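You operate a simulated robot arm through the tools that you are given. There is no shell and no other tool. Be economical: measure what you need, move in short steps, check, and stop when the job is done.

The job below is to be done with a simulated two-armed robot. You get a single attempt, and the scene is never put back.

## Task
Put the white cube marked "H23" from the top of the slatted rack on the drawer end of the long workbench and the white cube marked "H57" on the shelf under the steel table. Press the brush button two times. Press the number two key two times. Open the pads bin lid. The order is free.

It is judged by the outcome, as a careful person would: the job done as asked, and still so three seconds after it is handed in. It fails if anything else is knocked over, pushed out of place, dropped, spilled or broken. Lids that push on must go on centred and level and be pressed home; caps that screw on are set level and turned clockwise until they are tight.

## Robot
Two 7-joint arms with two-finger grippers on one trunk, on a base that drives. Base frame: it is fixed to the floor where the robot stands at the start and does not move with it; the origin is under the middle of the robot, x ahead of it, y to its left, z up. Lengths are in cm, angles in degrees, forces in N, time in s.
The left shoulder is at the start at [4.2, 17, 127.3], the right one opposite. With the tool pointing down near the work surface each hand reaches from about 20 to 68 cm from the robot's upright axis, wherever it stands, measured 20 degrees to its own side. Places, roughly: brush button [-180, -370, 130]; drawer end of the long workbench (24x28 cm) [-188, -104, 92]; number two key [0, -440, 120]; pads bin lid [-600, 240, 50]; shelf under the steel table [60, 20, 30]; white cube [50, 0, 100]. Payload 2.69 kg a hand.
Tool frame (each hand has its own): the origin (TCP) lies between the finger pads and is the grasp point; the fingertips stand 2 cm ahead of it; z points along the fingers, y is the line along which they close. The gripper opens to 10 cm. The gripper's body begins 6.3 cm behind the TCP.
Orientation is told as [roll, pitch, yaw] about the base's x, y, z axes, in that order, counted from this pose: with the fingers straight down and closing along the base's y, the tool's x points along the base's -x, its y along +y and its z along -z.

## Interface
- The arms move only by the tool arm_command. It takes "left_rows", "right_rows" or both (then of equal length, played together; a hand with none holds still); each is a list of rows, each a list of 3 entries, a list of its own where there are three numbers: the gripper command, from -1 (shut) to 1 (fully open), values between in proportion, then the shift along the tool's x, y, z in units of 100 mm (1.0 is 100 mm), then the turn, a rotation vector about the tool's x, y, z in units of 120 degrees (1.0 is 120 degrees). In form: [[grip, [tx, ty, tz], [ax, ay, az]], ...]. A call has 1 to 12 rows; each row is the pose to reach, as a shift and turn from the pose commanded when the call began, along the tool's axes at that moment. A call with a number of a shift or a turn outside -1 to 1 is refused whole. Rows are played at 5 a second. More than 5 cm and 8.6 degrees between two rows, or a gripper value outside its range, and nothing of the call is played. Where a pose cannot be reached the arm comes as near as it can. A force on the tool above 40 N (or 10 N above the force at the start of the call, whichever is more), or a blocked arm, ends the call early, and 0.2 s more pass. The fingers move at their own pace (about 10.8 cm/s each) and stop on an object; they squeeze with about 28 N. The grip force told is the motor's: it shows also when the fingers shut on nothing. Time passes only in rows, and 0.2 s behind the last, so rows that repeat a pose let the fingers close. It gives the time, the measured TCP pose, the force on the tool (base axes), the opening and the grip force at its end, in the units of the frame above (readings bear some noise), with the torque about the TCP (base axes, N m) and any sound that the robot's microphone picked up.
- Cameras (640 x 400 px; columns grow to the right, rows downward): "scene" is now at [18.2, 0.15, 119.65]; the picture's right is [0.00, -1.00, 0.00], its down [-0.28, -0.00, -0.96] and it looks along [0.96, 0.00, -0.28] (base axes); focal length 214 px, centre (320, 200). "left" rides on the left gripper at [7, 1.9, -9.9] in its tool frame; the picture's right is [-0.26, 0.97, 0.00], its down [-0.75, -0.20, -0.63] and it looks along [-0.61, -0.16, 0.78] (tool axes); focal length 230 px, centre (320, 200). "right" rides on the right gripper at [7, -1.9, -9.9] in its tool frame; the picture's right is [0.26, 0.97, 0.00], its down [-0.75, 0.20, -0.63] and it looks along [-0.61, 0.16, 0.78] (tool axes); focal length 230 px, centre (320, 200). There is no depth. A picture from a camera that has moved, and an enlarged one, comes with that camera's place and axes in the base frame and with its lens.
- snapshot(camera): a new picture of that camera. No time passes.
- lift_body(by): slides the trunk up (or, below 0, down) by that many cm; the arms and the scene camera ride with it, the base frame stays. It gives what a move gives, with no picture.
- steer(legs): drives the robot by 1 to 6 legs, each [ahead, turn to the left] in cm and degrees, along the robot's own axes; the way and the turn of a leg run together, so that a leg with both is an arc; at most 150 cm and 180 degrees a leg. The arms and the cameras ride along, it lands a little off, and it stops where it bumps. It gives what a move gives.
- head_to(pan, tilt): turns the head with the scene camera to pan (to the left, within 60 degrees either way) and tilt (down, from -29 to 69), counted from straight ahead of the robot. It gives what a move gives.
- close_up(camera, box): a new picture of the part [left, top, right, bottom] of that camera's present view, enlarged. No time passes.
- close_job(): hands the job in; it is judged then, once.

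Work in short steps. Places have to be worked out from the pictures, the camera data and where the tool is seen: move nearer, look again, correct. Check each grasp and each placing, and mend what went wrong. You have 165 turns and 130 pictures in all, those below and enlarged ones among them. Open the grippers and draw the arms clear of the work before you hand the job in, unless the task says otherwise; then end with one line.

The tools are called as a command line: name --argument value ..., lists and objects as JSON in quotes. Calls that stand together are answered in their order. arm_command: Moves the arms, as the interface text tells. Its arguments: {"type":"object","properties":{"left_rows":{"type":"array","items":{"type":"array"}},"right_rows":{"type":"array","items":{"type":"array"}}},"required":[]} The other tools are called the same way: lift_body (by) slides the trunk up or down; steer (legs) drives the base; head_to (pan, tilt) turns the head that bears the scene camera; snapshot (camera) takes a picture; close_up (camera, box) takes an enlarged picture of a part of a camera's view; close_job () hands the job in.

At the start:

```text
time_s: 0.0
left_eef_pos: [53.0, 23.01, 113.82]
left_orientation: [0.0, 0.1, 0.0]
left_contact_force: [-0.3, 0.3, -0.4]
left_ft_torque: [-0.02, 0.0, 0.0]
left_finger_gap: 9.99
left_grip_force: 0.0
right_eef_pos: [33.86, -13.82, 121.57]
right_orientation: [-0.1, 0.1, 0.1]
right_contact_force: [0.0, 0.1, 0.6]
right_ft_torque: [-0.02, 0.03, -0.03]
right_finger_gap: 9.99
right_grip_force: 0.1
trunk travel left (down, up): [-50.0, 19.0]
robot x, y, heading: [0.27, 0.04, 0.0]
head pan, tilt: [0.1, 15.4]
```

scene: 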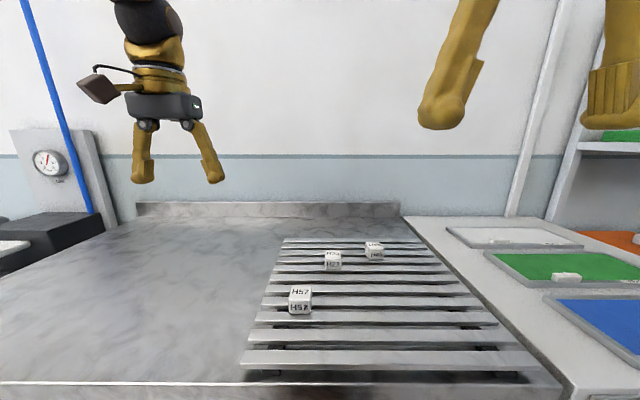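
right: 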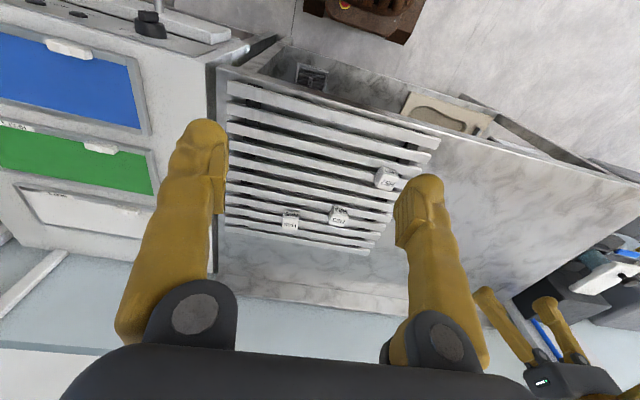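
left: 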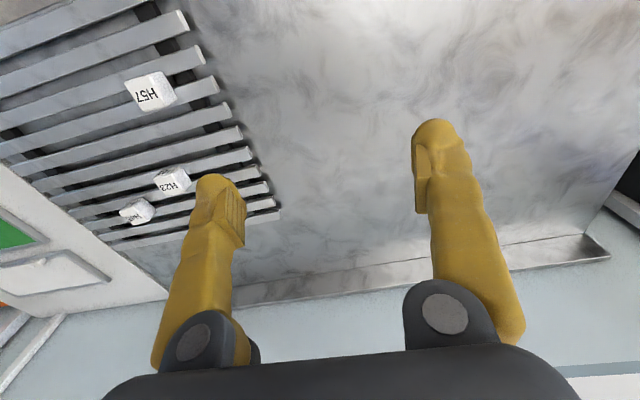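

I'll read the cube markings first with enlarged views.

close_up --camera "scene" --box '[270, 230, 430, 330]'

close_up --camera "right" --box '[250, 140, 442, 260]'

```text
4.00 times, centred on (350, 280) of scene
camera zoom: at [18.2, 0.15, 119.65], right [0.0, -1.0, 0.0], down [-0.28, 0.0, -0.96], along [0.96, 0.0, -0.28], focal length 858 px, centre (200, -120)
```

zoom: 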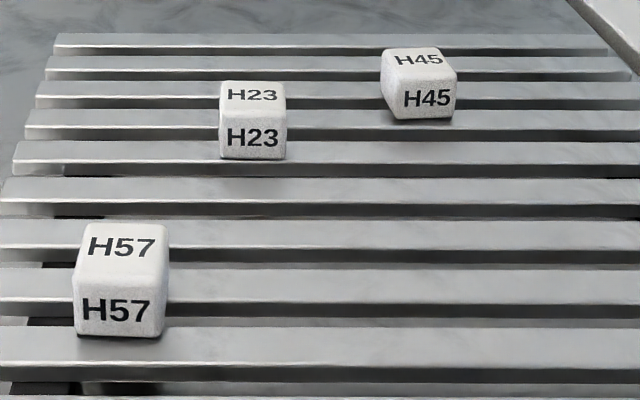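

```text
3.33 times, centred on (346, 200) of right
camera zoom: at [26.87, -15.63, 131.6], right [-0.26, 0.97, 0.0], down [0.75, 0.2, 0.63], along [0.61, 0.16, -0.78], focal length 767 px, centre (233, 200)
```

zoom: 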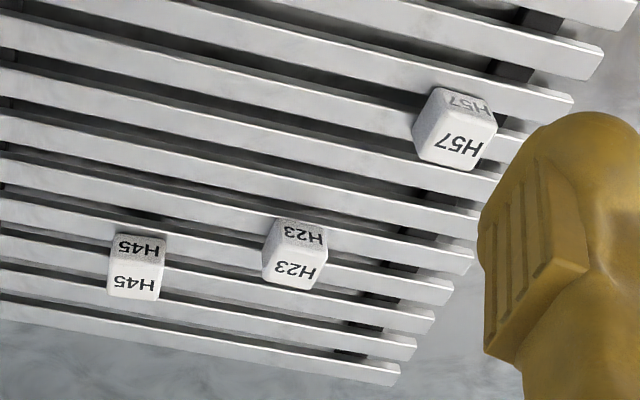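

H57 is near [47.9, 3.4], H23 near [59.9, -2.9], with tops at about z 95.3 and 3.5 cm cubes. The way of gripping H57 depends on the shelf below, so I back off and look at it before picking.

steer --legs '[[-70, 0]]'

snapshot --camera "scene"

```text
time_s: 3.8
left_eef_pos: [-18.81, 23.1, 114.72]
left_orientation: [0.1, -0.9, 0.0]
left_contact_force: [-0.5, -0.5, -0.1]
left_ft_torque: [-0.02, 0.0, -0.02]
left_finger_gap: 10.04
left_grip_force: 0.1
right_eef_pos: [-38.53, -13.91, 120.59]
right_orientation: [-0.1, 2.4, 0.1]
right_contact_force: [0.0, -0.1, 0.0]
right_ft_torque: [0.01, 0.0, 0.01]
right_finger_gap: 10.01
right_grip_force: 0.0
trunk travel left (down, up): [-50.0, 19.0]
robot x, y, heading: [-69.91, 0.17, -0.1]
head pan, tilt: [0.1, 15.4]
```

```text
124 pictures are left
camera scene: at [-51.9, 0.15, 119.66], right [0.0, -1.0, 0.0], down [-0.28, 0.0, -0.96], along [0.96, 0.0, -0.28], focal length 214 px, centre (320, 200)
```

scene: 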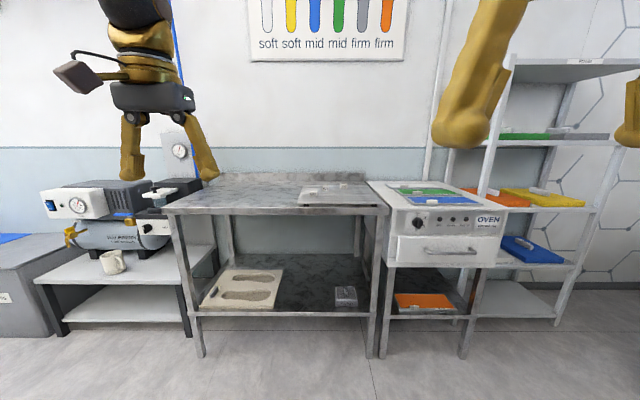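

The shelf has about 55 cm of clearance, with free room between the foam tray and the box on the right, around [50, 5, 30]. I drive back to the table to pick H57 with a 30 degree forward tilt and H23 straight down.

steer --legs '[[69, 0]]'

snapshot --camera "scene"

```text
time_s: 7.7
left_eef_pos: [49.14, 22.47, 115.51]
left_orientation: [0.0, -1.8, -0.4]
left_contact_force: [-0.2, 0.6, -0.3]
left_ft_torque: [0.04, -0.02, 0.02]
left_finger_gap: 10.01
left_grip_force: 0.0
right_eef_pos: [28.75, -14.36, 119.41]
right_orientation: [-0.2, 5.3, -0.4]
right_contact_force: [0.3, -0.2, 0.0]
right_ft_torque: [-0.01, 0.01, -0.02]
right_finger_gap: 10.0
right_grip_force: 0.1
trunk travel left (down, up): [-50.0, 19.0]
robot x, y, heading: [-0.42, 0.18, -0.3]
head pan, tilt: [0.1, 15.4]
```

```text
123 pictures are left
camera scene: at [17.81, -0.17, 119.65], right [0.0, -1.0, 0.0], down [-0.28, 0.0, -0.96], along [0.96, 0.0, -0.28], focal length 214 px, centre (320, 200)
```

scene: 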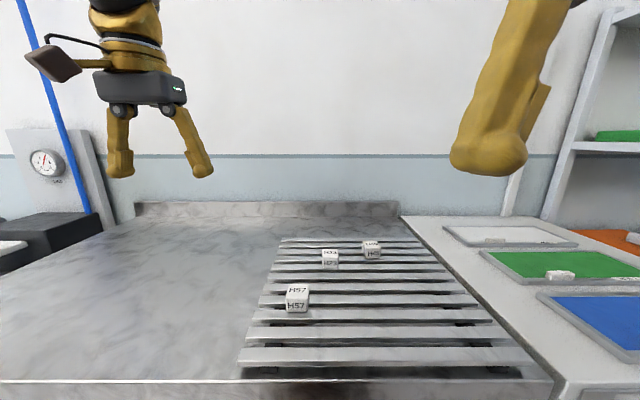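

The cubes are unmoved. I bring the left hand towards H57, tilting it 30 degrees forward and half closing the fingers.

arm_command --left_rows '[[0.6, [0.1, -0.33, 0.17], [0, -0.06, 0]], [0.4, [0.2, -0.66, 0.34], [0, -0.12, 0]], [0.3, [0.3, -1.0, 0.5], [0, -0.18, 0]], [0.3, [0.3, -1.0, 0.5], [0, -0.235, 0]]]'

```text
time_s: 8.7
left_eef_pos: [44.68, 12.78, 111.12]
left_orientation: [0.1, -30.9, -0.3]
left_contact_force: [0.7, 1.0, -1.4]
left_ft_torque: [0.0, 0.01, 0.01]
left_finger_gap: 6.51
left_grip_force: 0.1
right_eef_pos: [26.34, -14.29, 118.21]
right_orientation: [-0.3, 7.9, -0.4]
right_contact_force: [-0.3, 0.2, -0.4]
right_ft_torque: [-0.04, -0.01, 0.0]
right_finger_gap: 10.01
right_grip_force: 0.0
trunk travel left (down, up): [-50.0, 19.0]
robot x, y, heading: [-0.77, -0.24, -0.4]
head pan, tilt: [0.1, 15.4]
```

Left hand is at the wanted tilt. I move it to the pre-grasp point behind H57, about 8 cm back along the fingers.

arm_command --left_rows '[[0.3, [0.16, -0.24, 0.21], [0, 0, 0]], [0.3, [0.32, -0.47, 0.42], [0, 0, 0]], [0.3, [0.48, -0.71, 0.64], [0, 0, 0]], [0.3, [0.62, -0.94, 0.82], [0, 0, 0]], [0.3, [0.62, -0.94, 0.82], [0, 0, 0]]]'

snapshot --camera "left"

snapshot --camera "scene"

```text
time_s: 10.1
left_eef_pos: [43.1, 3.37, 104.02]
left_orientation: [-3.7, -33.6, 3.7]
left_contact_force: [-0.1, 0.5, -0.2]
left_ft_torque: [-0.01, -0.05, 0.05]
left_finger_gap: 6.52
left_grip_force: 0.1
right_eef_pos: [23.58, -14.35, 117.26]
right_orientation: [-0.3, 10.6, -0.3]
right_contact_force: [-0.6, -0.2, 0.9]
right_ft_torque: [0.02, -0.06, 0.01]
right_finger_gap: 10.02
right_grip_force: 0.0
trunk travel left (down, up): [-50.0, 19.0]
robot x, y, heading: [-0.16, -0.07, -0.5]
head pan, tilt: [0.1, 15.4]
stopped in row 5 (left hand): the arm was blocked; the commanded pose is now the measured one
```

```text
122 pictures are left
camera left: at [31.89, 5.26, 108.46], right [0.19, 0.98, 0.09], down [0.28, -0.14, 0.95], along [0.94, -0.15, -0.3], focal length 230 px, centre (320, 200)
```

left: 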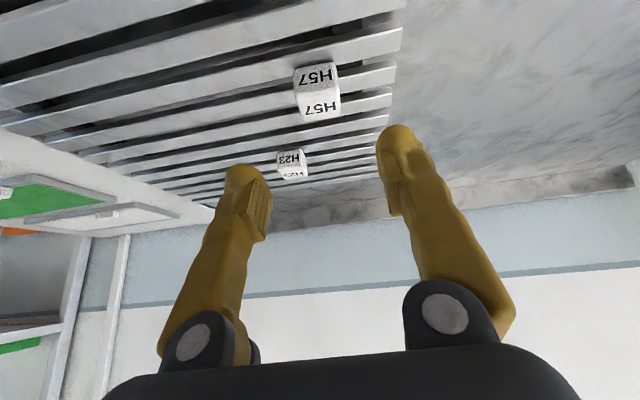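

```text
121 pictures are left
camera scene: at [17.57, -0.17, 119.69], right [0.0, -1.0, 0.0], down [-0.28, 0.0, -0.96], along [0.96, 0.0, -0.28], focal length 214 px, centre (320, 200)
```

scene: 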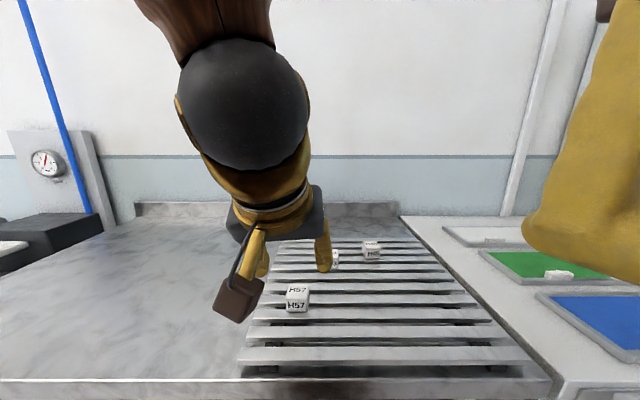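

The left arm ran into its limit this close to the body, so I need more distance. I raise the hand slightly and back the base off 14 cm.

arm_command --left_rows '[[0.3, [-0.1, 0.2, -0.2], [0, 0, 0]], [0.3, [-0.2, 0.4, -0.4], [0, 0, 0]]]' --right_rows '[[1, [0, 0, 0], [0, 0, 0]], [1, [0, 0, 0], [0, 0, 0]]]'

steer --legs '[[-14, 0]]'

```text
time_s: 10.7
left_eef_pos: [42.59, 7.68, 108.13]
left_orientation: [-3.6, -33.3, 3.6]
left_contact_force: [-0.2, 0.0, -0.4]
left_ft_torque: [0.0, 0.04, 0.01]
left_finger_gap: 6.51
left_grip_force: 0.1
right_eef_pos: [23.92, -14.37, 117.32]
right_orientation: [-0.3, 10.5, -0.4]
right_contact_force: [0.6, -0.5, -0.8]
right_ft_torque: [0.0, 0.02, 0.02]
right_finger_gap: 10.01
right_grip_force: 0.1
trunk travel left (down, up): [-50.0, 19.0]
robot x, y, heading: [-0.49, 0.09, -0.3]
head pan, tilt: [0.1, 15.4]
```

```text
time_s: 12.0
left_eef_pos: [29.59, 7.66, 107.84]
left_orientation: [-3.6, -33.1, 3.7]
left_contact_force: [1.6, -0.2, 0.4]
left_ft_torque: [0.03, 0.02, 0.01]
left_finger_gap: 6.51
left_grip_force: 0.0
right_eef_pos: [10.99, -14.49, 117.24]
right_orientation: [-0.3, 10.6, -0.5]
right_contact_force: [0.9, -0.4, -0.9]
right_ft_torque: [-0.03, 0.05, 0.0]
right_finger_gap: 9.99
right_grip_force: 0.0
trunk travel left (down, up): [-50.0, 19.0]
robot x, y, heading: [-14.2, 0.08, -0.2]
head pan, tilt: [0.1, 15.4]
```

The base now stands at x about -14. I straighten the left hand and advance towards H57 in two calls, reading between them.

arm_command --left_rows '[[0.3, [-0.2, -0.1, 0.25], [-0.013, 0.025, 0.026]], [0.3, [-0.4, -0.2, 0.5], [-0.013, 0.025, 0.026]], [0.3, [-0.6, -0.33, 0.75], [-0.013, 0.025, 0.026]], [0.3, [-0.7, -0.4, 1.0], [-0.013, 0.025, 0.026]]]'

snapshot --camera "left"

```text
time_s: 13.0
left_eef_pos: [39.45, 4.32, 104.48]
left_orientation: [0.0, -30.9, -0.1]
left_contact_force: [1.0, 1.4, -0.6]
left_ft_torque: [-0.02, 0.01, 0.0]
left_finger_gap: 6.51
left_grip_force: 0.1
right_eef_pos: [8.37, -14.33, 116.6]
right_orientation: [-0.6, 12.8, -0.5]
right_contact_force: [1.1, -0.3, 0.1]
right_ft_torque: [-0.01, 0.07, 0.0]
right_finger_gap: 10.0
right_grip_force: 0.0
trunk travel left (down, up): [-50.0, 19.0]
robot x, y, heading: [-14.26, -0.17, -0.6]
head pan, tilt: [0.1, 15.4]
```

```text
120 pictures are left
camera left: at [28.4, 6.18, 109.56], right [0.22, 0.97, 0.13], down [0.32, -0.2, 0.93], along [0.92, -0.16, -0.35], focal length 230 px, centre (320, 200)
```

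left: 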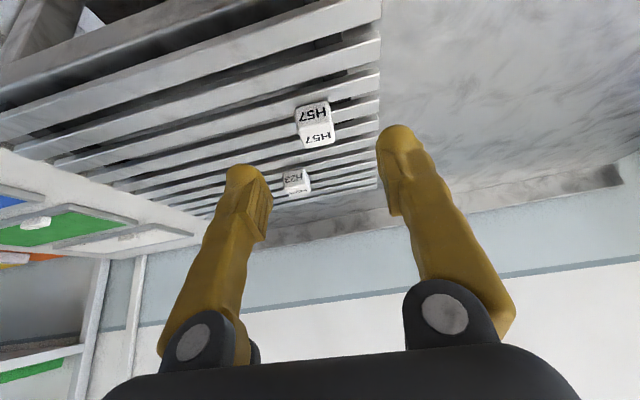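

H57 re-measures at about [47.5, 3.6], top 95.3. I slide in along the fingers, stopping about 4 cm short.

arm_command --left_rows '[[0.3, [-0.1, -0.05, 0.3], [0, 0, 0]], [0.3, [-0.19, -0.08, 0.6], [0, 0, 0]], [0.3, [-0.19, -0.08, 0.88], [0, 0, 0]], [0.3, [-0.19, -0.08, 0.88], [0, 0, 0]]]' --right_rows '[[1, [0, 0, 0], [0, 0, 0]], [1, [0, 0, 0], [0, 0, 0]], [1, [0, 0, 0], [0, 0, 0]], [1, [0, 0, 0], [0, 0, 0]]]'

snapshot --camera "left"

snapshot --camera "scene"

```text
time_s: 14.0
left_eef_pos: [45.24, 3.01, 98.25]
left_orientation: [0.1, -31.1, -0.1]
left_contact_force: [-0.8, -0.3, -0.1]
left_ft_torque: [0.03, -0.01, -0.01]
left_finger_gap: 6.53
left_grip_force: 0.0
right_eef_pos: [7.93, -14.46, 116.47]
right_orientation: [-0.4, 12.7, -0.5]
right_contact_force: [-0.7, -0.4, 0.2]
right_ft_torque: [0.0, -0.06, -0.06]
right_finger_gap: 10.01
right_grip_force: 0.1
trunk travel left (down, up): [-50.0, 19.0]
robot x, y, heading: [-14.18, -0.06, -0.1]
head pan, tilt: [0.1, 15.4]
```

```text
119 pictures are left
camera left: at [34.22, 5.02, 103.11], right [0.22, 0.97, 0.13], down [0.32, -0.2, 0.93], along [0.92, -0.16, -0.35], focal length 230 px, centre (320, 200)
```

left: 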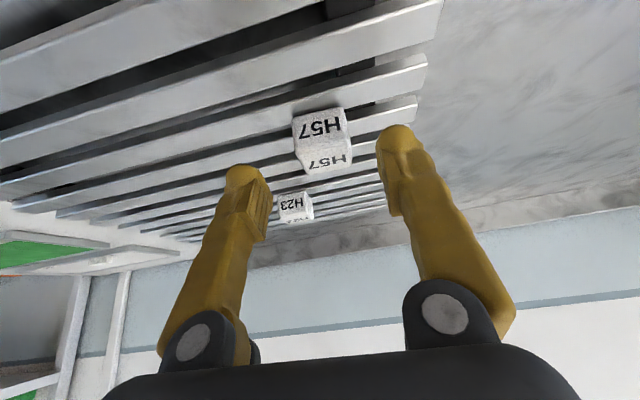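

```text
118 pictures are left
camera scene: at [3.9, -0.12, 119.66], right [0.0, -1.0, 0.0], down [-0.28, 0.0, -0.96], along [0.96, 0.0, -0.28], focal length 214 px, centre (320, 200)
```

scene: 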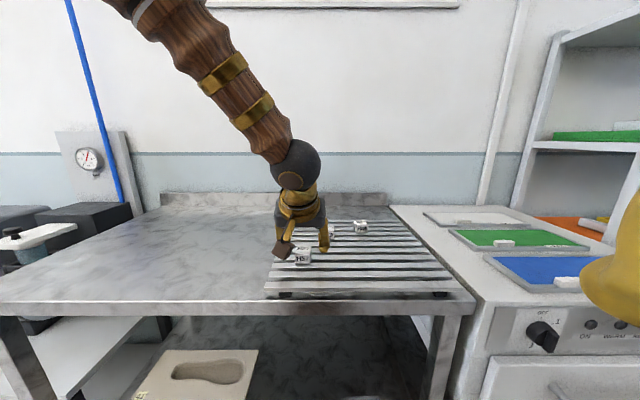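

H57 sits between the fingers' line at [47.5, 3.4]; I go the last 4.5 cm and close.

arm_command --left_rows '[[0.3, [0, 0.04, 0.25], [0, 0, 0]], [0.3, [0, 0.04, 0.45], [0, 0, 0]], [0.3, [0, 0.04, 0.45], [0, 0, 0]], [-1, [0, 0.04, 0.45], [0, 0, 0]], [-1, [0, 0.04, 0.45], [0, 0, 0]], [-1, [0, 0.04, 0.45], [0, 0, 0]]]' --right_rows '[[1, [0, 0, 0], [0, 0, 0]], [1, [0, 0, 0], [0, 0, 0]], [1, [0, 0, 0], [0, 0, 0]], [1, [0, 0, 0], [0, 0, 0]], [1, [0, 0, 0], [0, 0, 0]], [1, [0, 0, 0], [0, 0, 0]]]'

snapshot --camera "left"

```text
time_s: 15.4
left_eef_pos: [47.98, 3.49, 94.37]
left_orientation: [-0.2, -31.4, 0.1]
left_contact_force: [1.6, 7.0, 16.0]
left_ft_torque: [0.21, -0.03, -0.06]
left_finger_gap: 3.34
left_grip_force: 28.0
right_eef_pos: [7.91, -14.31, 116.74]
right_orientation: [-0.3, 12.7, -0.5]
right_contact_force: [-0.4, 0.4, -0.7]
right_ft_torque: [-0.02, 0.0, 0.01]
right_finger_gap: 10.0
right_grip_force: 0.0
trunk travel left (down, up): [-50.0, 19.0]
robot x, y, heading: [-14.41, -0.08, -0.5]
head pan, tilt: [0.1, 15.4]
```

```text
117 pictures are left
camera left: at [36.78, 5.49, 99.31], right [0.22, 0.97, 0.13], down [0.31, -0.2, 0.93], along [0.92, -0.16, -0.35], focal length 230 px, centre (320, 200)
```

left: 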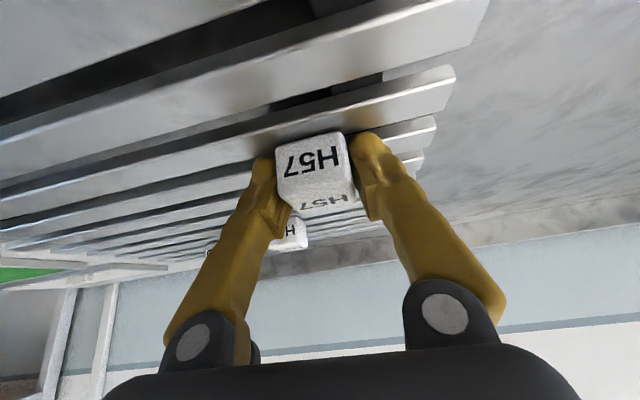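

The fingers hold the cube at a 3.34 cm gap. I lift it straight up 8 cm and then draw it back and left, clear for the right hand.

arm_command --left_rows '[[-1, [-0.1, 0, -0.17], [0, 0, 0]], [-1, [-0.25, 0, -0.42], [0, 0, 0]], [-1, [-0.41, 0, -0.68], [0, 0, 0]], [-1, [-0.41, 0.4, -0.78], [0, 0, 0]], [-1, [-0.41, 0.8, -0.88], [0, 0, 0]], [-1, [-0.41, 1.0, -0.98], [0, 0, 0]]]' --right_rows '[[1, [0, 0, 0], [0, 0, 0]], [1, [0, 0, 0], [0, 0, 0]], [1, [0, 0, 0], [0, 0, 0]], [1, [0, 0, 0], [0, 0, 0]], [1, [0, 0, 0], [0, 0, 0]], [1, [0, 0, 0], [0, 0, 0]]]'

snapshot --camera "left"

snapshot --camera "scene"

```text
time_s: 16.8
left_eef_pos: [46.0, 13.61, 104.76]
left_orientation: [-0.2, -31.3, -0.1]
left_contact_force: [0.6, -0.6, -0.6]
left_ft_torque: [-0.01, 0.01, 0.02]
left_finger_gap: 3.29
left_grip_force: 27.2
right_eef_pos: [7.76, -14.22, 116.6]
right_orientation: [-0.4, 12.6, -0.5]
right_contact_force: [-0.4, 0.2, -0.4]
right_ft_torque: [-0.02, 0.0, 0.01]
right_finger_gap: 10.0
right_grip_force: 0.0
trunk travel left (down, up): [-50.0, 19.0]
robot x, y, heading: [-13.84, -0.18, -0.4]
head pan, tilt: [0.1, 15.4]
```

```text
116 pictures are left
camera left: at [35.0, 15.65, 109.78], right [0.22, 0.97, 0.13], down [0.31, -0.2, 0.93], along [0.92, -0.17, -0.35], focal length 230 px, centre (320, 200)
```

left: 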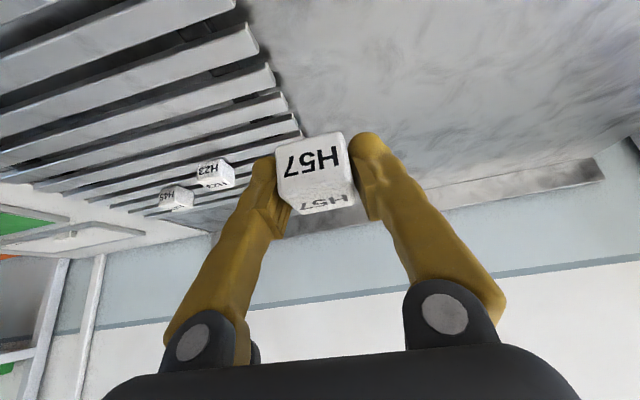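

```text
115 pictures are left
camera scene: at [3.92, -0.05, 119.66], right [0.0, -1.0, 0.0], down [-0.28, 0.0, -0.96], along [0.96, 0.0, -0.28], focal length 214 px, centre (320, 200)
```

scene: 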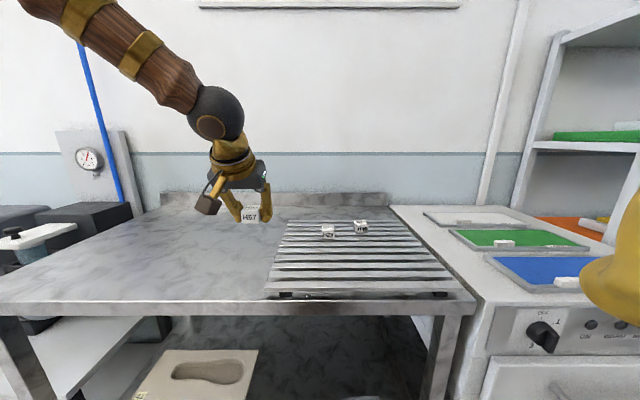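

H57 is held and the other two cubes are undisturbed. I place it first: back away from the table and lower the trunk.

steer --legs '[[-38, 0]]'

lift_body --by -50

snapshot --camera "scene"

```text
time_s: 19.2
left_eef_pos: [8.24, 13.7, 104.69]
left_orientation: [0.0, -31.4, -0.4]
left_contact_force: [0.3, -0.3, 0.6]
left_ft_torque: [0.02, -0.01, 0.02]
left_finger_gap: 3.31
left_grip_force: 27.5
right_eef_pos: [-30.13, -14.11, 116.7]
right_orientation: [-0.4, 12.7, -0.6]
right_contact_force: [-0.3, 0.6, 0.5]
right_ft_torque: [-0.03, 0.01, 0.03]
right_finger_gap: 10.0
right_grip_force: 0.0
trunk travel left (down, up): [-50.0, 19.0]
robot x, y, heading: [-52.35, 0.36, -0.7]
head pan, tilt: [0.1, 15.4]
```

```text
refused: -50 is not a number from -40 to 40
```

```text
114 pictures are left
camera scene: at [-33.93, 0.18, 119.67], right [-0.01, -1.0, 0.0], down [-0.28, 0.0, -0.96], along [0.96, -0.01, -0.28], focal length 214 px, centre (320, 200)
```

scene: 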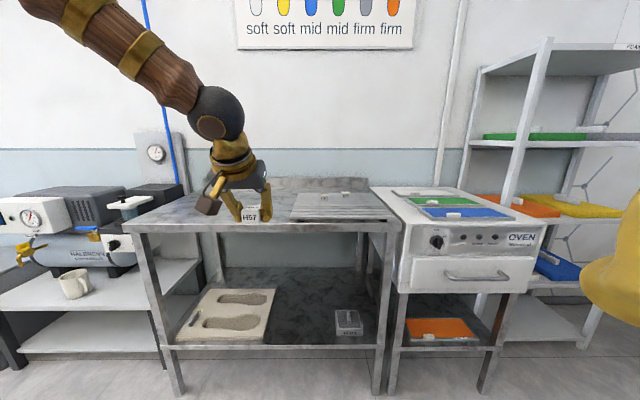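

I lower in two steps. The shelf's front edge is at x 40.6 and z about 29.6, the tray ends at y about 27 and the box begins at y about -8, so the target is [52, 10].

lift_body --by -40

lift_body --by -10

snapshot --camera "scene"

```text
time_s: 23.0
left_eef_pos: [6.7, 13.59, 65.8]
left_orientation: [-0.3, -32.3, -0.4]
left_contact_force: [0.1, 0.2, -0.2]
left_ft_torque: [-0.03, 0.01, 0.02]
left_finger_gap: 3.31
left_grip_force: 27.8
right_eef_pos: [-32.26, -14.17, 76.23]
right_orientation: [-0.5, 14.3, -0.7]
right_contact_force: [-0.3, 0.2, 0.0]
right_ft_torque: [0.02, -0.01, 0.01]
right_finger_gap: 9.97
right_grip_force: 0.1
trunk travel left (down, up): [-10.0, 59.0]
robot x, y, heading: [-51.94, -0.02, -0.7]
head pan, tilt: [0.1, 15.4]
```

```text
time_s: 24.3
left_eef_pos: [6.82, 13.79, 55.83]
left_orientation: [-0.1, -32.2, -0.4]
left_contact_force: [0.0, 1.1, -0.1]
left_ft_torque: [0.01, -0.05, -0.01]
left_finger_gap: 3.32
left_grip_force: 28.1
right_eef_pos: [-32.33, -14.15, 66.25]
right_orientation: [-0.5, 14.0, -0.6]
right_contact_force: [0.4, -0.1, 1.0]
right_ft_torque: [-0.03, 0.01, 0.0]
right_finger_gap: 9.99
right_grip_force: 0.1
trunk travel left (down, up): [0.0, 69.0]
robot x, y, heading: [-52.05, 0.16, -0.8]
head pan, tilt: [0.1, 15.4]
```

```text
113 pictures are left
camera scene: at [-34.7, 0.19, 69.67], right [-0.01, -1.0, 0.0], down [-0.28, 0.0, -0.96], along [0.96, -0.01, -0.28], focal length 214 px, centre (320, 200)
```

scene: 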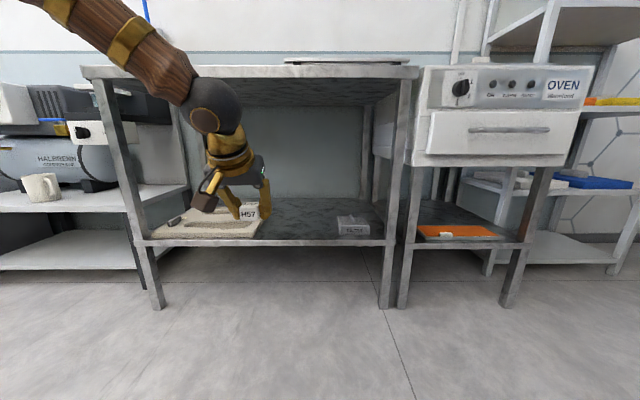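

I lower the hand a further 18 cm while still outside, so that the forearm clears the tabletop when I drive in.

arm_command --left_rows '[[-1, [0.16, -0.03, 0.25], [0, 0, 0]], [-1, [0.32, -0.06, 0.5], [0, 0, 0]], [-1, [0.48, -0.1, 0.76], [0, 0, 0]]]' --right_rows '[[1, [0, 0, 0], [0, 0, 0]], [1, [0, 0, 0], [0, 0, 0]], [1, [0, 0, 0], [0, 0, 0]]]'

arm_command --left_rows '[[-1, [0.16, -0.1, 0.25], [0, 0, 0]], [-1, [0.32, -0.2, 0.5], [0, 0, 0]], [-1, [0.48, -0.25, 0.76], [0, 0.01, 0]]]' --right_rows '[[1, [0, 0, 0], [0, 0, 0]], [1, [0, 0, 0], [0, 0, 0]], [1, [0, 0, 0], [0, 0, 0]]]'

snapshot --camera "scene"

```text
time_s: 25.1
left_eef_pos: [6.64, 12.62, 46.94]
left_orientation: [-0.2, -32.4, -0.5]
left_contact_force: [0.3, -0.1, 0.5]
left_ft_torque: [0.02, 0.02, -0.03]
left_finger_gap: 3.31
left_grip_force: 27.7
right_eef_pos: [-32.28, -14.06, 66.38]
right_orientation: [-0.3, 14.2, -0.7]
right_contact_force: [0.2, 0.7, -0.4]
right_ft_torque: [0.02, -0.02, -0.02]
right_finger_gap: 10.01
right_grip_force: 0.1
trunk travel left (down, up): [0.0, 69.0]
robot x, y, heading: [-52.06, 0.44, -0.5]
head pan, tilt: [0.1, 15.4]
```

```text
time_s: 25.9
left_eef_pos: [6.72, 10.07, 37.79]
left_orientation: [-0.4, -31.1, -0.4]
left_contact_force: [0.2, 0.5, -0.1]
left_ft_torque: [0.01, 0.03, 0.04]
left_finger_gap: 3.29
left_grip_force: 27.7
right_eef_pos: [-32.38, -14.07, 66.31]
right_orientation: [-0.4, 14.1, -0.7]
right_contact_force: [-0.2, 0.2, -0.5]
right_ft_torque: [0.02, -0.04, -0.01]
right_finger_gap: 10.0
right_grip_force: 0.0
trunk travel left (down, up): [0.0, 69.0]
robot x, y, heading: [-52.3, 0.12, -0.6]
head pan, tilt: [0.1, 15.4]
```

```text
112 pictures are left
camera scene: at [-34.7, 0.18, 69.66], right [-0.01, -1.0, 0.0], down [-0.28, 0.0, -0.96], along [0.96, -0.01, -0.28], focal length 214 px, centre (320, 200)
```

scene: 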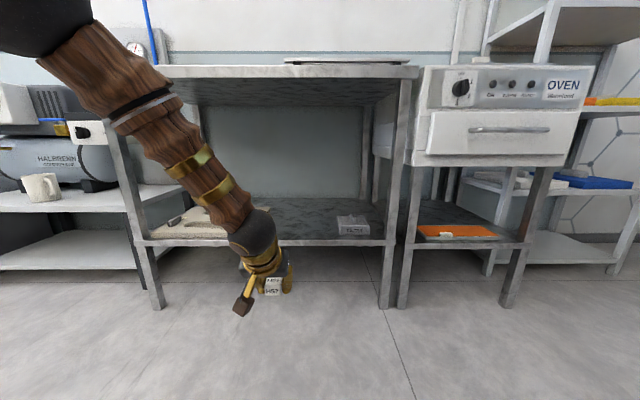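

The forearm slopes back towards the robot so it stays clear of the tabletop. I drive in 43 cm.

steer --legs '[[43, 0]]'

snapshot --camera "scene"

snapshot --camera "left"

```text
time_s: 28.6
left_eef_pos: [50.41, 10.02, 37.9]
left_orientation: [-0.2, -31.1, -0.1]
left_contact_force: [0.2, 0.5, -0.1]
left_ft_torque: [-0.02, 0.02, 0.01]
left_finger_gap: 3.34
left_grip_force: 28.2
right_eef_pos: [11.5, -14.42, 66.12]
right_orientation: [-0.3, 14.2, -0.4]
right_contact_force: [0.9, 0.3, 0.1]
right_ft_torque: [0.03, -0.01, 0.0]
right_finger_gap: 9.99
right_grip_force: 0.1
trunk travel left (down, up): [0.0, 69.0]
robot x, y, heading: [-8.05, 0.17, -0.3]
head pan, tilt: [0.1, 15.4]
```

```text
111 pictures are left
camera scene: at [9.03, -0.15, 69.66], right [0.0, -1.0, 0.0], down [-0.28, 0.0, -0.96], along [0.96, 0.0, -0.28], focal length 214 px, centre (320, 200)
```

scene: 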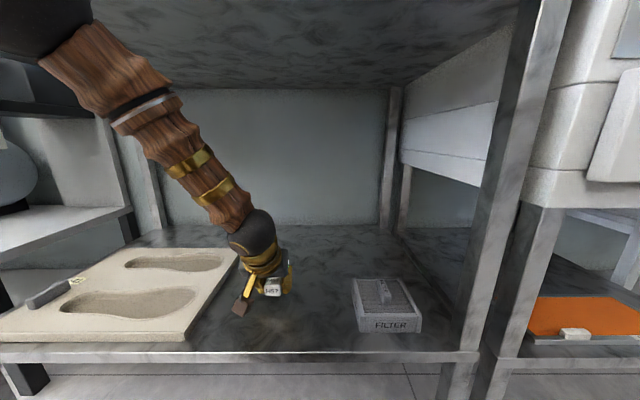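

```text
110 pictures are left
camera left: at [39.36, 12.01, 42.89], right [0.23, 0.97, 0.13], down [0.32, -0.2, 0.93], along [0.92, -0.17, -0.35], focal length 230 px, centre (320, 200)
```

left: 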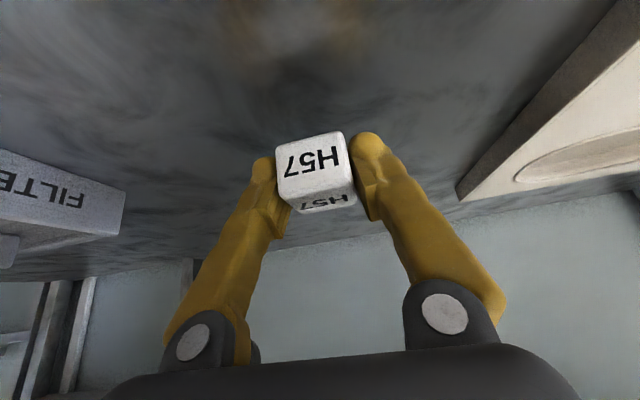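

The cube is over the free part of the shelf. I lower 4.5 cm, then creep to contact.

arm_command --left_rows '[[-1, [0.1, 0, 0.17], [0, 0, 0]], [-1, [0.18, 0, 0.3], [0, 0, 0]], [-1, [0.232, 0, 0.386], [0, 0, 0]]]' --right_rows '[[1, [0, 0, 0], [0, 0, 0]], [1, [0, 0, 0], [0, 0, 0]], [1, [0, 0, 0], [0, 0, 0]]]'

close_up --camera "scene" --box '[220, 260, 348, 340]'

```text
time_s: 29.4
left_eef_pos: [50.36, 9.73, 34.67]
left_orientation: [-0.3, -32.4, 0.0]
left_contact_force: [-8.6, 2.3, 21.7]
left_ft_torque: [0.45, 0.29, 0.12]
left_finger_gap: 3.3
left_grip_force: 27.9
right_eef_pos: [9.86, -14.44, 66.06]
right_orientation: [-0.5, 15.3, -0.5]
right_contact_force: [-1.0, -0.1, 0.0]
right_ft_torque: [0.04, 0.01, 0.0]
right_finger_gap: 10.0
right_grip_force: 0.0
trunk travel left (down, up): [0.0, 69.0]
robot x, y, heading: [-8.32, 0.08, -0.3]
head pan, tilt: [0.1, 15.4]
```

```text
5.00 times, centred on (284, 300) of scene
camera zoom: at [8.92, -0.16, 69.73], right [0.0, -1.0, 0.0], down [-0.28, 0.0, -0.96], along [0.96, 0.0, -0.28], focal length 1072 px, centre (500, -300)
```

zoom: 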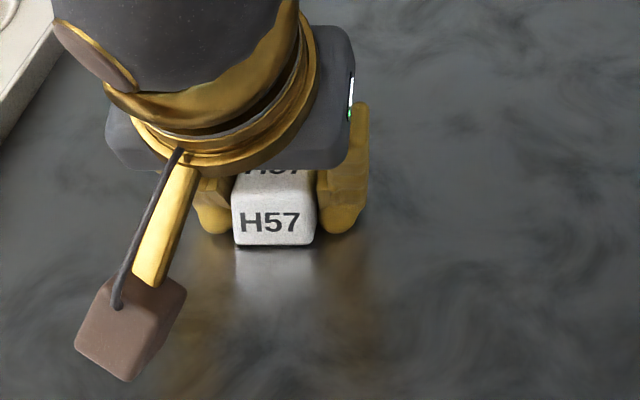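

Contact at TCP z 34.7 with 22 N up, and the cube's lower edge meets its reflection, so it stands on the shelf. I open the fingers and withdraw along the tool axis.

arm_command --left_rows '[[-0.2, [0, 0, -0.01], [0, 0, 0]], [0.2, [0, 0, -0.01], [0, 0, 0]], [0.3, [0, 0, -0.01], [0, 0, 0]], [0.3, [0, 0, -0.2], [0, 0, 0]], [0.3, [0, 0, -0.5], [0, 0, 0]], [0.3, [0, 0, -0.8], [0, 0, 0]]]' --right_rows '[[1, [0, 0, 0], [0, 0, 0]], [1, [0, 0, 0], [0, 0, 0]], [1, [0, 0, 0], [0, 0, 0]], [1, [0, 0, 0], [0, 0, 0]], [1, [0, 0, 0], [0, 0, 0]], [1, [0, 0, 0], [0, 0, 0]]]'

snapshot --camera "left"

```text
time_s: 30.8
left_eef_pos: [45.67, 9.78, 41.21]
left_orientation: [-0.2, -32.0, 0.0]
left_contact_force: [-0.6, -0.9, -0.4]
left_ft_torque: [-0.03, 0.0, 0.02]
left_finger_gap: 6.5
left_grip_force: 0.0
right_eef_pos: [10.1, -14.49, 65.96]
right_orientation: [-0.5, 15.6, -0.5]
right_contact_force: [0.2, 0.3, 0.6]
right_ft_torque: [-0.01, -0.01, 0.02]
right_finger_gap: 9.98
right_grip_force: 0.0
trunk travel left (down, up): [0.0, 69.0]
robot x, y, heading: [-8.35, -0.23, -0.2]
head pan, tilt: [0.1, 15.4]
```

```text
108 pictures are left
camera left: at [34.52, 11.85, 46.04], right [0.22, 0.97, 0.13], down [0.3, -0.2, 0.93], along [0.93, -0.17, -0.34], focal length 230 px, centre (320, 200)
```

left: 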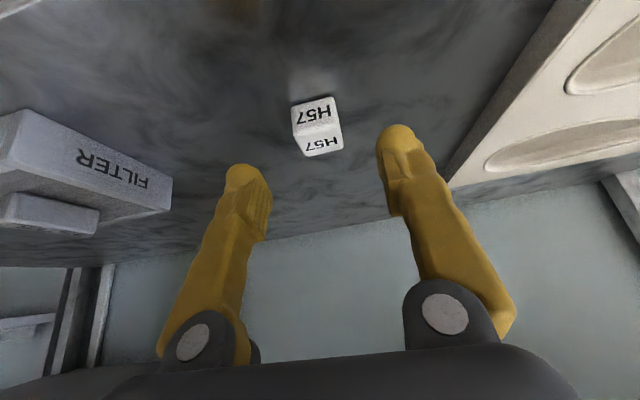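

H57 stands upright on the shelf, alone. I back out, raise the trunk, and will fetch H23 with the same left hand and grip.

steer --legs '[[-46, 0]]'

lift_body --by 40

lift_body --by 22

snapshot --camera "scene"

```text
time_s: 33.5
left_eef_pos: [-0.26, 10.13, 41.2]
left_orientation: [-0.3, -32.0, -0.1]
left_contact_force: [0.0, -0.5, -0.5]
left_ft_torque: [0.03, 0.0, 0.03]
left_finger_gap: 6.5
left_grip_force: 0.1
right_eef_pos: [-35.88, -14.15, 65.9]
right_orientation: [-0.6, 15.6, -0.3]
right_contact_force: [-0.3, 0.6, 0.7]
right_ft_torque: [0.01, -0.03, -0.01]
right_finger_gap: 10.0
right_grip_force: 0.1
trunk travel left (down, up): [0.0, 69.0]
robot x, y, heading: [-54.04, 0.38, -0.1]
head pan, tilt: [0.1, 15.4]
```

```text
time_s: 33.8
left_eef_pos: [-1.52, 9.98, 43.11]
left_orientation: [-0.5, -33.9, -0.2]
left_contact_force: [0.6, 0.2, -0.5]
left_ft_torque: [0.0, 0.0, -0.01]
left_finger_gap: 6.52
left_grip_force: 0.1
right_eef_pos: [-36.57, -13.74, 65.93]
right_orientation: [0.9, 15.4, 1.9]
right_contact_force: [92.2, -81.3, -6.2]
right_ft_torque: [11.14, 12.09, 6.31]
right_finger_gap: 9.98
right_grip_force: 0.1
trunk travel left (down, up): [0.0, 69.0]
robot x, y, heading: [-53.85, 0.25, -0.2]
head pan, tilt: [0.1, 15.4]
stopped: the force on the tool passed its limit at 47 N (the readings are from after the stop); the commanded pose is now the measured one
```

```text
time_s: 35.3
left_eef_pos: [-2.29, 9.89, 58.61]
left_orientation: [-0.6, -35.0, -0.1]
left_contact_force: [0.0, 0.0, -0.2]
left_ft_torque: [0.0, 0.03, 0.02]
left_finger_gap: 6.5
left_grip_force: 0.0
right_eef_pos: [-36.33, -13.13, 80.6]
right_orientation: [2.2, 14.4, 4.5]
right_contact_force: [101.8, -108.5, -15.7]
right_ft_torque: [15.01, 12.68, 8.66]
right_finger_gap: 10.02
right_grip_force: 0.1
trunk travel left (down, up): [-14.5, 54.5]
robot x, y, heading: [-53.98, -0.2, -0.1]
head pan, tilt: [0.1, 15.4]
stopped: the force on the tool passed its limit at 134 N (the readings are from after the stop); the commanded pose is now the measured one
```

```text
107 pictures are left
camera scene: at [-36.6, 0.14, 84.22], right [0.0, -1.0, 0.0], down [-0.28, 0.0, -0.96], along [0.96, 0.0, -0.28], focal length 214 px, centre (320, 200)
```

scene: 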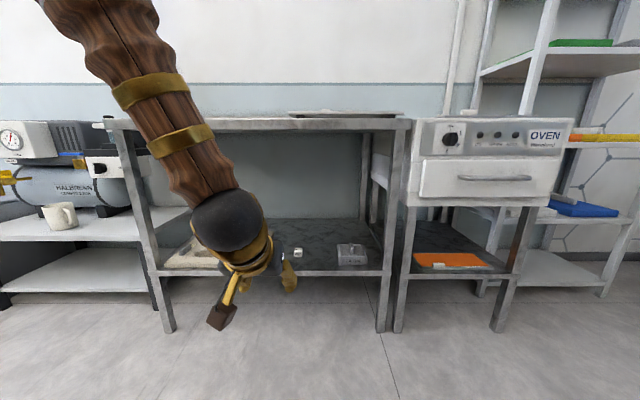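

The right hand had drifted back against the robot's own body. I move it forward and to the right, away from the trunk.

arm_command --right_rows '[[1, [-0.2, -0.2, 0], [0, 0, 0]], [1, [-0.45, -0.4, 0], [0, 0, 0]], [1, [-0.7, -0.6, 0], [0, 0, 0]], [1, [-1.0, -0.8, 0], [0, -0.05, 0]]]' --left_rows '[[0.3, [0, 0, 0], [0, 0, 0]], [0.3, [0, 0, 0], [0, 0, 0]], [0.3, [0, 0, 0], [0, 0, 0]], [0.3, [0, 0, 0], [0, 0, 0]]]'

```text
time_s: 36.3
left_eef_pos: [-2.19, 9.85, 58.39]
left_orientation: [-0.4, -34.9, -0.1]
left_contact_force: [0.2, -0.1, 0.2]
left_ft_torque: [0.0, 0.01, 0.01]
left_finger_gap: 6.5
left_grip_force: 0.1
right_eef_pos: [-27.7, -21.19, 77.9]
right_orientation: [0.8, 8.5, 2.2]
right_contact_force: [0.0, -0.2, 0.7]
right_ft_torque: [0.0, -0.01, -0.03]
right_finger_gap: 10.0
right_grip_force: 0.1
right hand out of reach, approached as far as the arm can: row 1
trunk travel left (down, up): [-14.5, 54.5]
robot x, y, heading: [-54.25, 0.04, -0.1]
head pan, tilt: [0.1, 15.4]
```

Free of force now. I move it another 10 cm forward and straighten it.

arm_command --right_rows '[[1, [-0.3, -0.05, 0], [0, -0.02, 0]], [1, [-0.6, -0.1, 0], [0, -0.04, 0]], [1, [-0.9, -0.15, -0.1], [0, -0.07, 0]]]' --left_rows '[[0.3, [0, 0, 0], [0, 0, 0]], [0.3, [0, 0, 0], [0, 0, 0]], [0.3, [0, 0, 0], [0, 0, 0]]]'

lift_body --by 40

snapshot --camera "scene"

```text
time_s: 37.1
left_eef_pos: [-2.17, 9.95, 58.47]
left_orientation: [-0.4, -34.9, -0.2]
left_contact_force: [0.2, -0.2, -0.2]
left_ft_torque: [-0.05, -0.02, 0.01]
left_finger_gap: 6.49
left_grip_force: 0.1
right_eef_pos: [-18.7, -22.22, 77.6]
right_orientation: [0.8, 0.2, 2.3]
right_contact_force: [-0.1, -0.3, -0.4]
right_ft_torque: [0.01, 0.0, -0.01]
right_finger_gap: 10.01
right_grip_force: 0.1
trunk travel left (down, up): [-14.5, 54.5]
robot x, y, heading: [-54.17, 0.22, -0.5]
head pan, tilt: [0.1, 15.4]
```

```text
time_s: 40.9
left_eef_pos: [-2.11, 9.87, 98.48]
left_orientation: [-0.6, -34.9, -0.2]
left_contact_force: [-0.1, -0.2, 0.5]
left_ft_torque: [-0.01, 0.01, 0.04]
left_finger_gap: 6.49
left_grip_force: 0.1
right_eef_pos: [-18.59, -22.04, 117.56]
right_orientation: [0.8, 0.2, 2.3]
right_contact_force: [0.1, -0.4, -0.4]
right_ft_torque: [0.06, 0.01, 0.01]
right_finger_gap: 10.0
right_grip_force: 0.1
trunk travel left (down, up): [-54.5, 14.5]
robot x, y, heading: [-54.23, -0.19, -0.3]
head pan, tilt: [0.1, 15.4]
```

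```text
106 pictures are left
camera scene: at [-35.86, 0.14, 124.12], right [0.0, -1.0, 0.0], down [-0.28, 0.0, -0.96], along [0.96, 0.0, -0.28], focal length 214 px, centre (320, 200)
```

scene: 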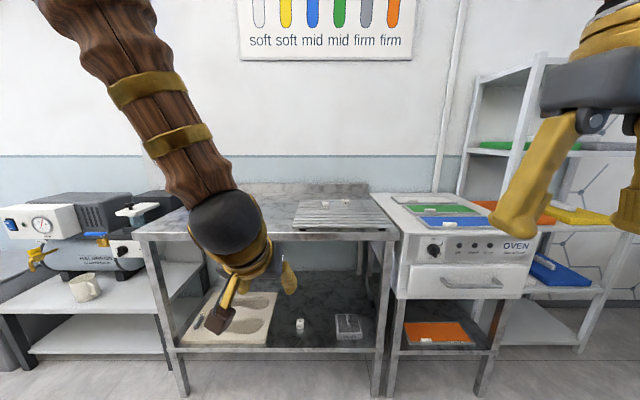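

Both arms are clear. I raise and extend the left hand, then drive forward to H23.

arm_command --left_rows '[[0.3, [-0.33, -0.15, -0.1], [0, 0.01, 0]], [0.3, [-0.66, -0.3, -0.2], [0, 0.02, 0]], [0.3, [-0.95, -0.5, -0.31], [0, 0.035, 0]], [0.3, [-0.95, -0.7, -0.31], [0, 0.035, 0]]]' --right_rows '[[1, [0, 0, 0], [0, 0, 0]], [1, [0, 0, 0], [0, 0, 0]], [1, [0, 0, 0], [0, 0, 0]], [1, [0, 0, 0], [0, 0, 0]]]'

steer --legs '[[46, 0]]'

snapshot --camera "scene"

snapshot --camera "left"

```text
time_s: 41.9
left_eef_pos: [3.89, 2.98, 106.4]
left_orientation: [-0.4, -30.6, -0.3]
left_contact_force: [-0.7, 0.2, -0.4]
left_ft_torque: [0.02, -0.01, 0.01]
left_finger_gap: 6.49
left_grip_force: 0.0
right_eef_pos: [-18.68, -22.22, 117.38]
right_orientation: [0.9, 0.2, 2.3]
right_contact_force: [-0.5, 0.0, 0.7]
right_ft_torque: [0.0, -0.03, 0.03]
right_finger_gap: 10.0
right_grip_force: 0.0
trunk travel left (down, up): [-54.5, 14.5]
robot x, y, heading: [-54.3, 0.48, -0.3]
head pan, tilt: [0.1, 15.4]
```

```text
time_s: 44.7
left_eef_pos: [50.16, 3.4, 106.28]
left_orientation: [-0.3, -30.5, 0.4]
left_contact_force: [0.4, 0.2, -1.1]
left_ft_torque: [0.0, 0.0, -0.04]
left_finger_gap: 6.49
left_grip_force: 0.1
right_eef_pos: [28.09, -21.94, 117.45]
right_orientation: [0.9, 0.2, 2.8]
right_contact_force: [0.2, 0.2, 0.3]
right_ft_torque: [0.02, 0.03, 0.03]
right_finger_gap: 9.99
right_grip_force: 0.1
trunk travel left (down, up): [-54.5, 14.5]
robot x, y, heading: [-7.47, -0.2, 0.1]
head pan, tilt: [0.1, 15.4]
```

```text
105 pictures are left
camera scene: at [10.67, 0.25, 124.12], right [0.01, -1.0, 0.0], down [-0.28, 0.0, -0.96], along [0.96, 0.01, -0.28], focal length 214 px, centre (320, 200)
```

scene: 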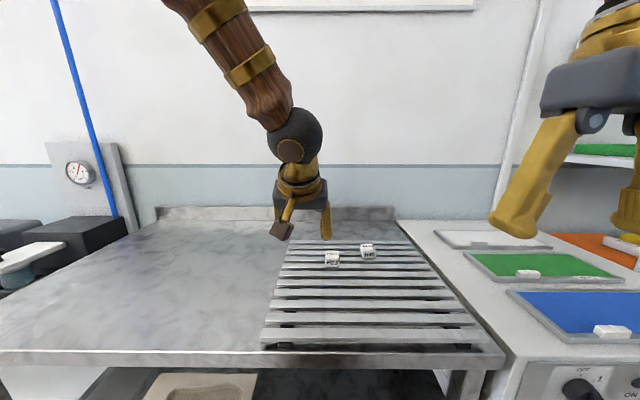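

```text
104 pictures are left
camera left: at [39.3, 5.41, 111.41], right [0.22, 0.97, 0.12], down [0.33, -0.19, 0.92], along [0.92, -0.16, -0.36], focal length 230 px, centre (320, 200)
```

left: 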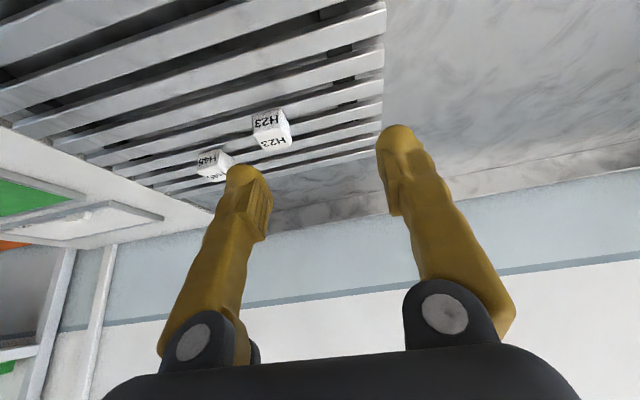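

H23 re-measures at [59.6, -2.6]. I drive 5 cm closer and move the hand in front of it.

steer --legs '[[5, 0]]'

arm_command --left_rows '[[0.3, [0.07, -0.2, 0.15], [0, 0, 0]], [0.3, [0.14, -0.4, 0.35], [0, 0, 0]], [0.3, [0.2, -0.6, 0.6], [0, 0, 0]], [0.3, [0.2, -0.6, 0.7], [0, 0, 0]]]' --right_rows '[[1, [0, 0, 0], [0, 0, 0]], [1, [0, 0, 0], [0, 0, 0]], [1, [0, 0, 0], [0, 0, 0]], [1, [0, 0, 0], [0, 0, 0]]]'

snapshot --camera "left"

```text
time_s: 45.6
left_eef_pos: [52.4, 3.41, 107.98]
left_orientation: [-0.2, -32.1, 0.2]
left_contact_force: [-0.3, -0.3, 0.2]
left_ft_torque: [0.05, 0.06, 0.01]
left_finger_gap: 6.51
left_grip_force: 0.0
right_eef_pos: [29.76, -21.91, 118.58]
right_orientation: [0.8, -1.5, 2.8]
right_contact_force: [-0.3, -0.5, 0.7]
right_ft_torque: [0.03, -0.03, -0.01]
right_finger_gap: 9.99
right_grip_force: 0.1
trunk travel left (down, up): [-54.5, 14.5]
robot x, y, heading: [-2.76, 0.49, 0.1]
head pan, tilt: [0.1, 15.4]
```

```text
time_s: 46.6
left_eef_pos: [54.85, -2.42, 101.0]
left_orientation: [-0.2, -31.9, 0.2]
left_contact_force: [0.1, 0.6, -0.2]
left_ft_torque: [-0.02, 0.0, -0.03]
left_finger_gap: 6.48
left_grip_force: 0.0
right_eef_pos: [30.07, -21.96, 118.46]
right_orientation: [0.6, -1.3, 2.9]
right_contact_force: [0.2, 0.8, 0.0]
right_ft_torque: [-0.03, -0.03, 0.01]
right_finger_gap: 9.98
right_grip_force: 0.0
trunk travel left (down, up): [-54.5, 14.5]
robot x, y, heading: [-2.96, 0.06, 0.4]
head pan, tilt: [0.1, 15.4]
```

```text
103 pictures are left
camera left: at [43.77, -0.5, 105.72], right [0.22, 0.97, 0.13], down [0.3, -0.2, 0.93], along [0.93, -0.16, -0.34], focal length 230 px, centre (320, 200)
```

left: 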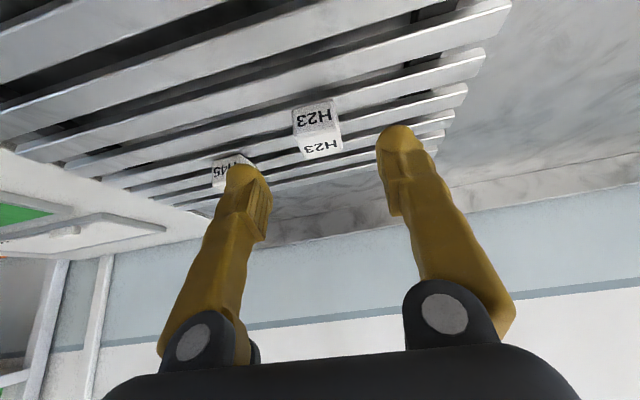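

H23 is at [59.7, -2.6]. I go in along the fingers 8.2 cm and close.

arm_command --left_rows '[[0.3, [-0.06, -0.01, 0.25], [0, 0, 0]], [0.3, [-0.06, -0.01, 0.5], [0, 0, 0]], [0.3, [-0.06, -0.01, 0.7], [0, 0, 0]], [0.3, [-0.06, -0.01, 0.81], [0, 0, 0]], [0.3, [-0.06, -0.01, 0.81], [0, 0, 0]], [-1, [-0.06, -0.01, 0.81], [0, 0, 0]], [-1, [-0.06, -0.01, 0.81], [0, 0, 0]], [-1, [-0.06, -0.01, 0.81], [0, 0, 0]]]' --right_rows '[[1, [0, 0, 0], [0, 0, 0]], [1, [0, 0, 0], [0, 0, 0]], [1, [0, 0, 0], [0, 0, 0]], [1, [0, 0, 0], [0, 0, 0]], [1, [0, 0, 0], [0, 0, 0]], [1, [0, 0, 0], [0, 0, 0]], [1, [0, 0, 0], [0, 0, 0]], [1, [0, 0, 0], [0, 0, 0]]]'

snapshot --camera "left"

```text
time_s: 48.4
left_eef_pos: [59.82, -2.52, 94.36]
left_orientation: [-0.3, -32.0, 0.3]
left_contact_force: [3.3, 4.5, 12.1]
left_ft_torque: [0.29, -0.08, -0.03]
left_finger_gap: 3.33
left_grip_force: 28.4
right_eef_pos: [29.77, -21.95, 118.47]
right_orientation: [0.7, -1.4, 2.8]
right_contact_force: [0.1, 0.4, 0.4]
right_ft_torque: [0.02, -0.01, 0.02]
right_finger_gap: 10.02
right_grip_force: 0.0
trunk travel left (down, up): [-54.5, 14.5]
robot x, y, heading: [-2.85, -0.13, 0.2]
head pan, tilt: [0.1, 15.4]
```

```text
102 pictures are left
camera left: at [48.62, -0.67, 99.19], right [0.22, 0.97, 0.13], down [0.3, -0.2, 0.93], along [0.93, -0.16, -0.34], focal length 230 px, centre (320, 200)
```

left: 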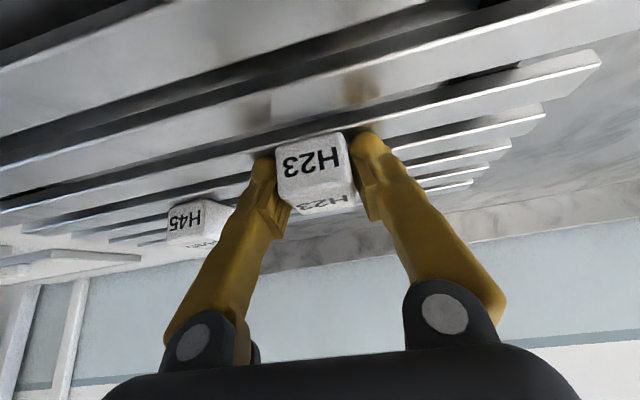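

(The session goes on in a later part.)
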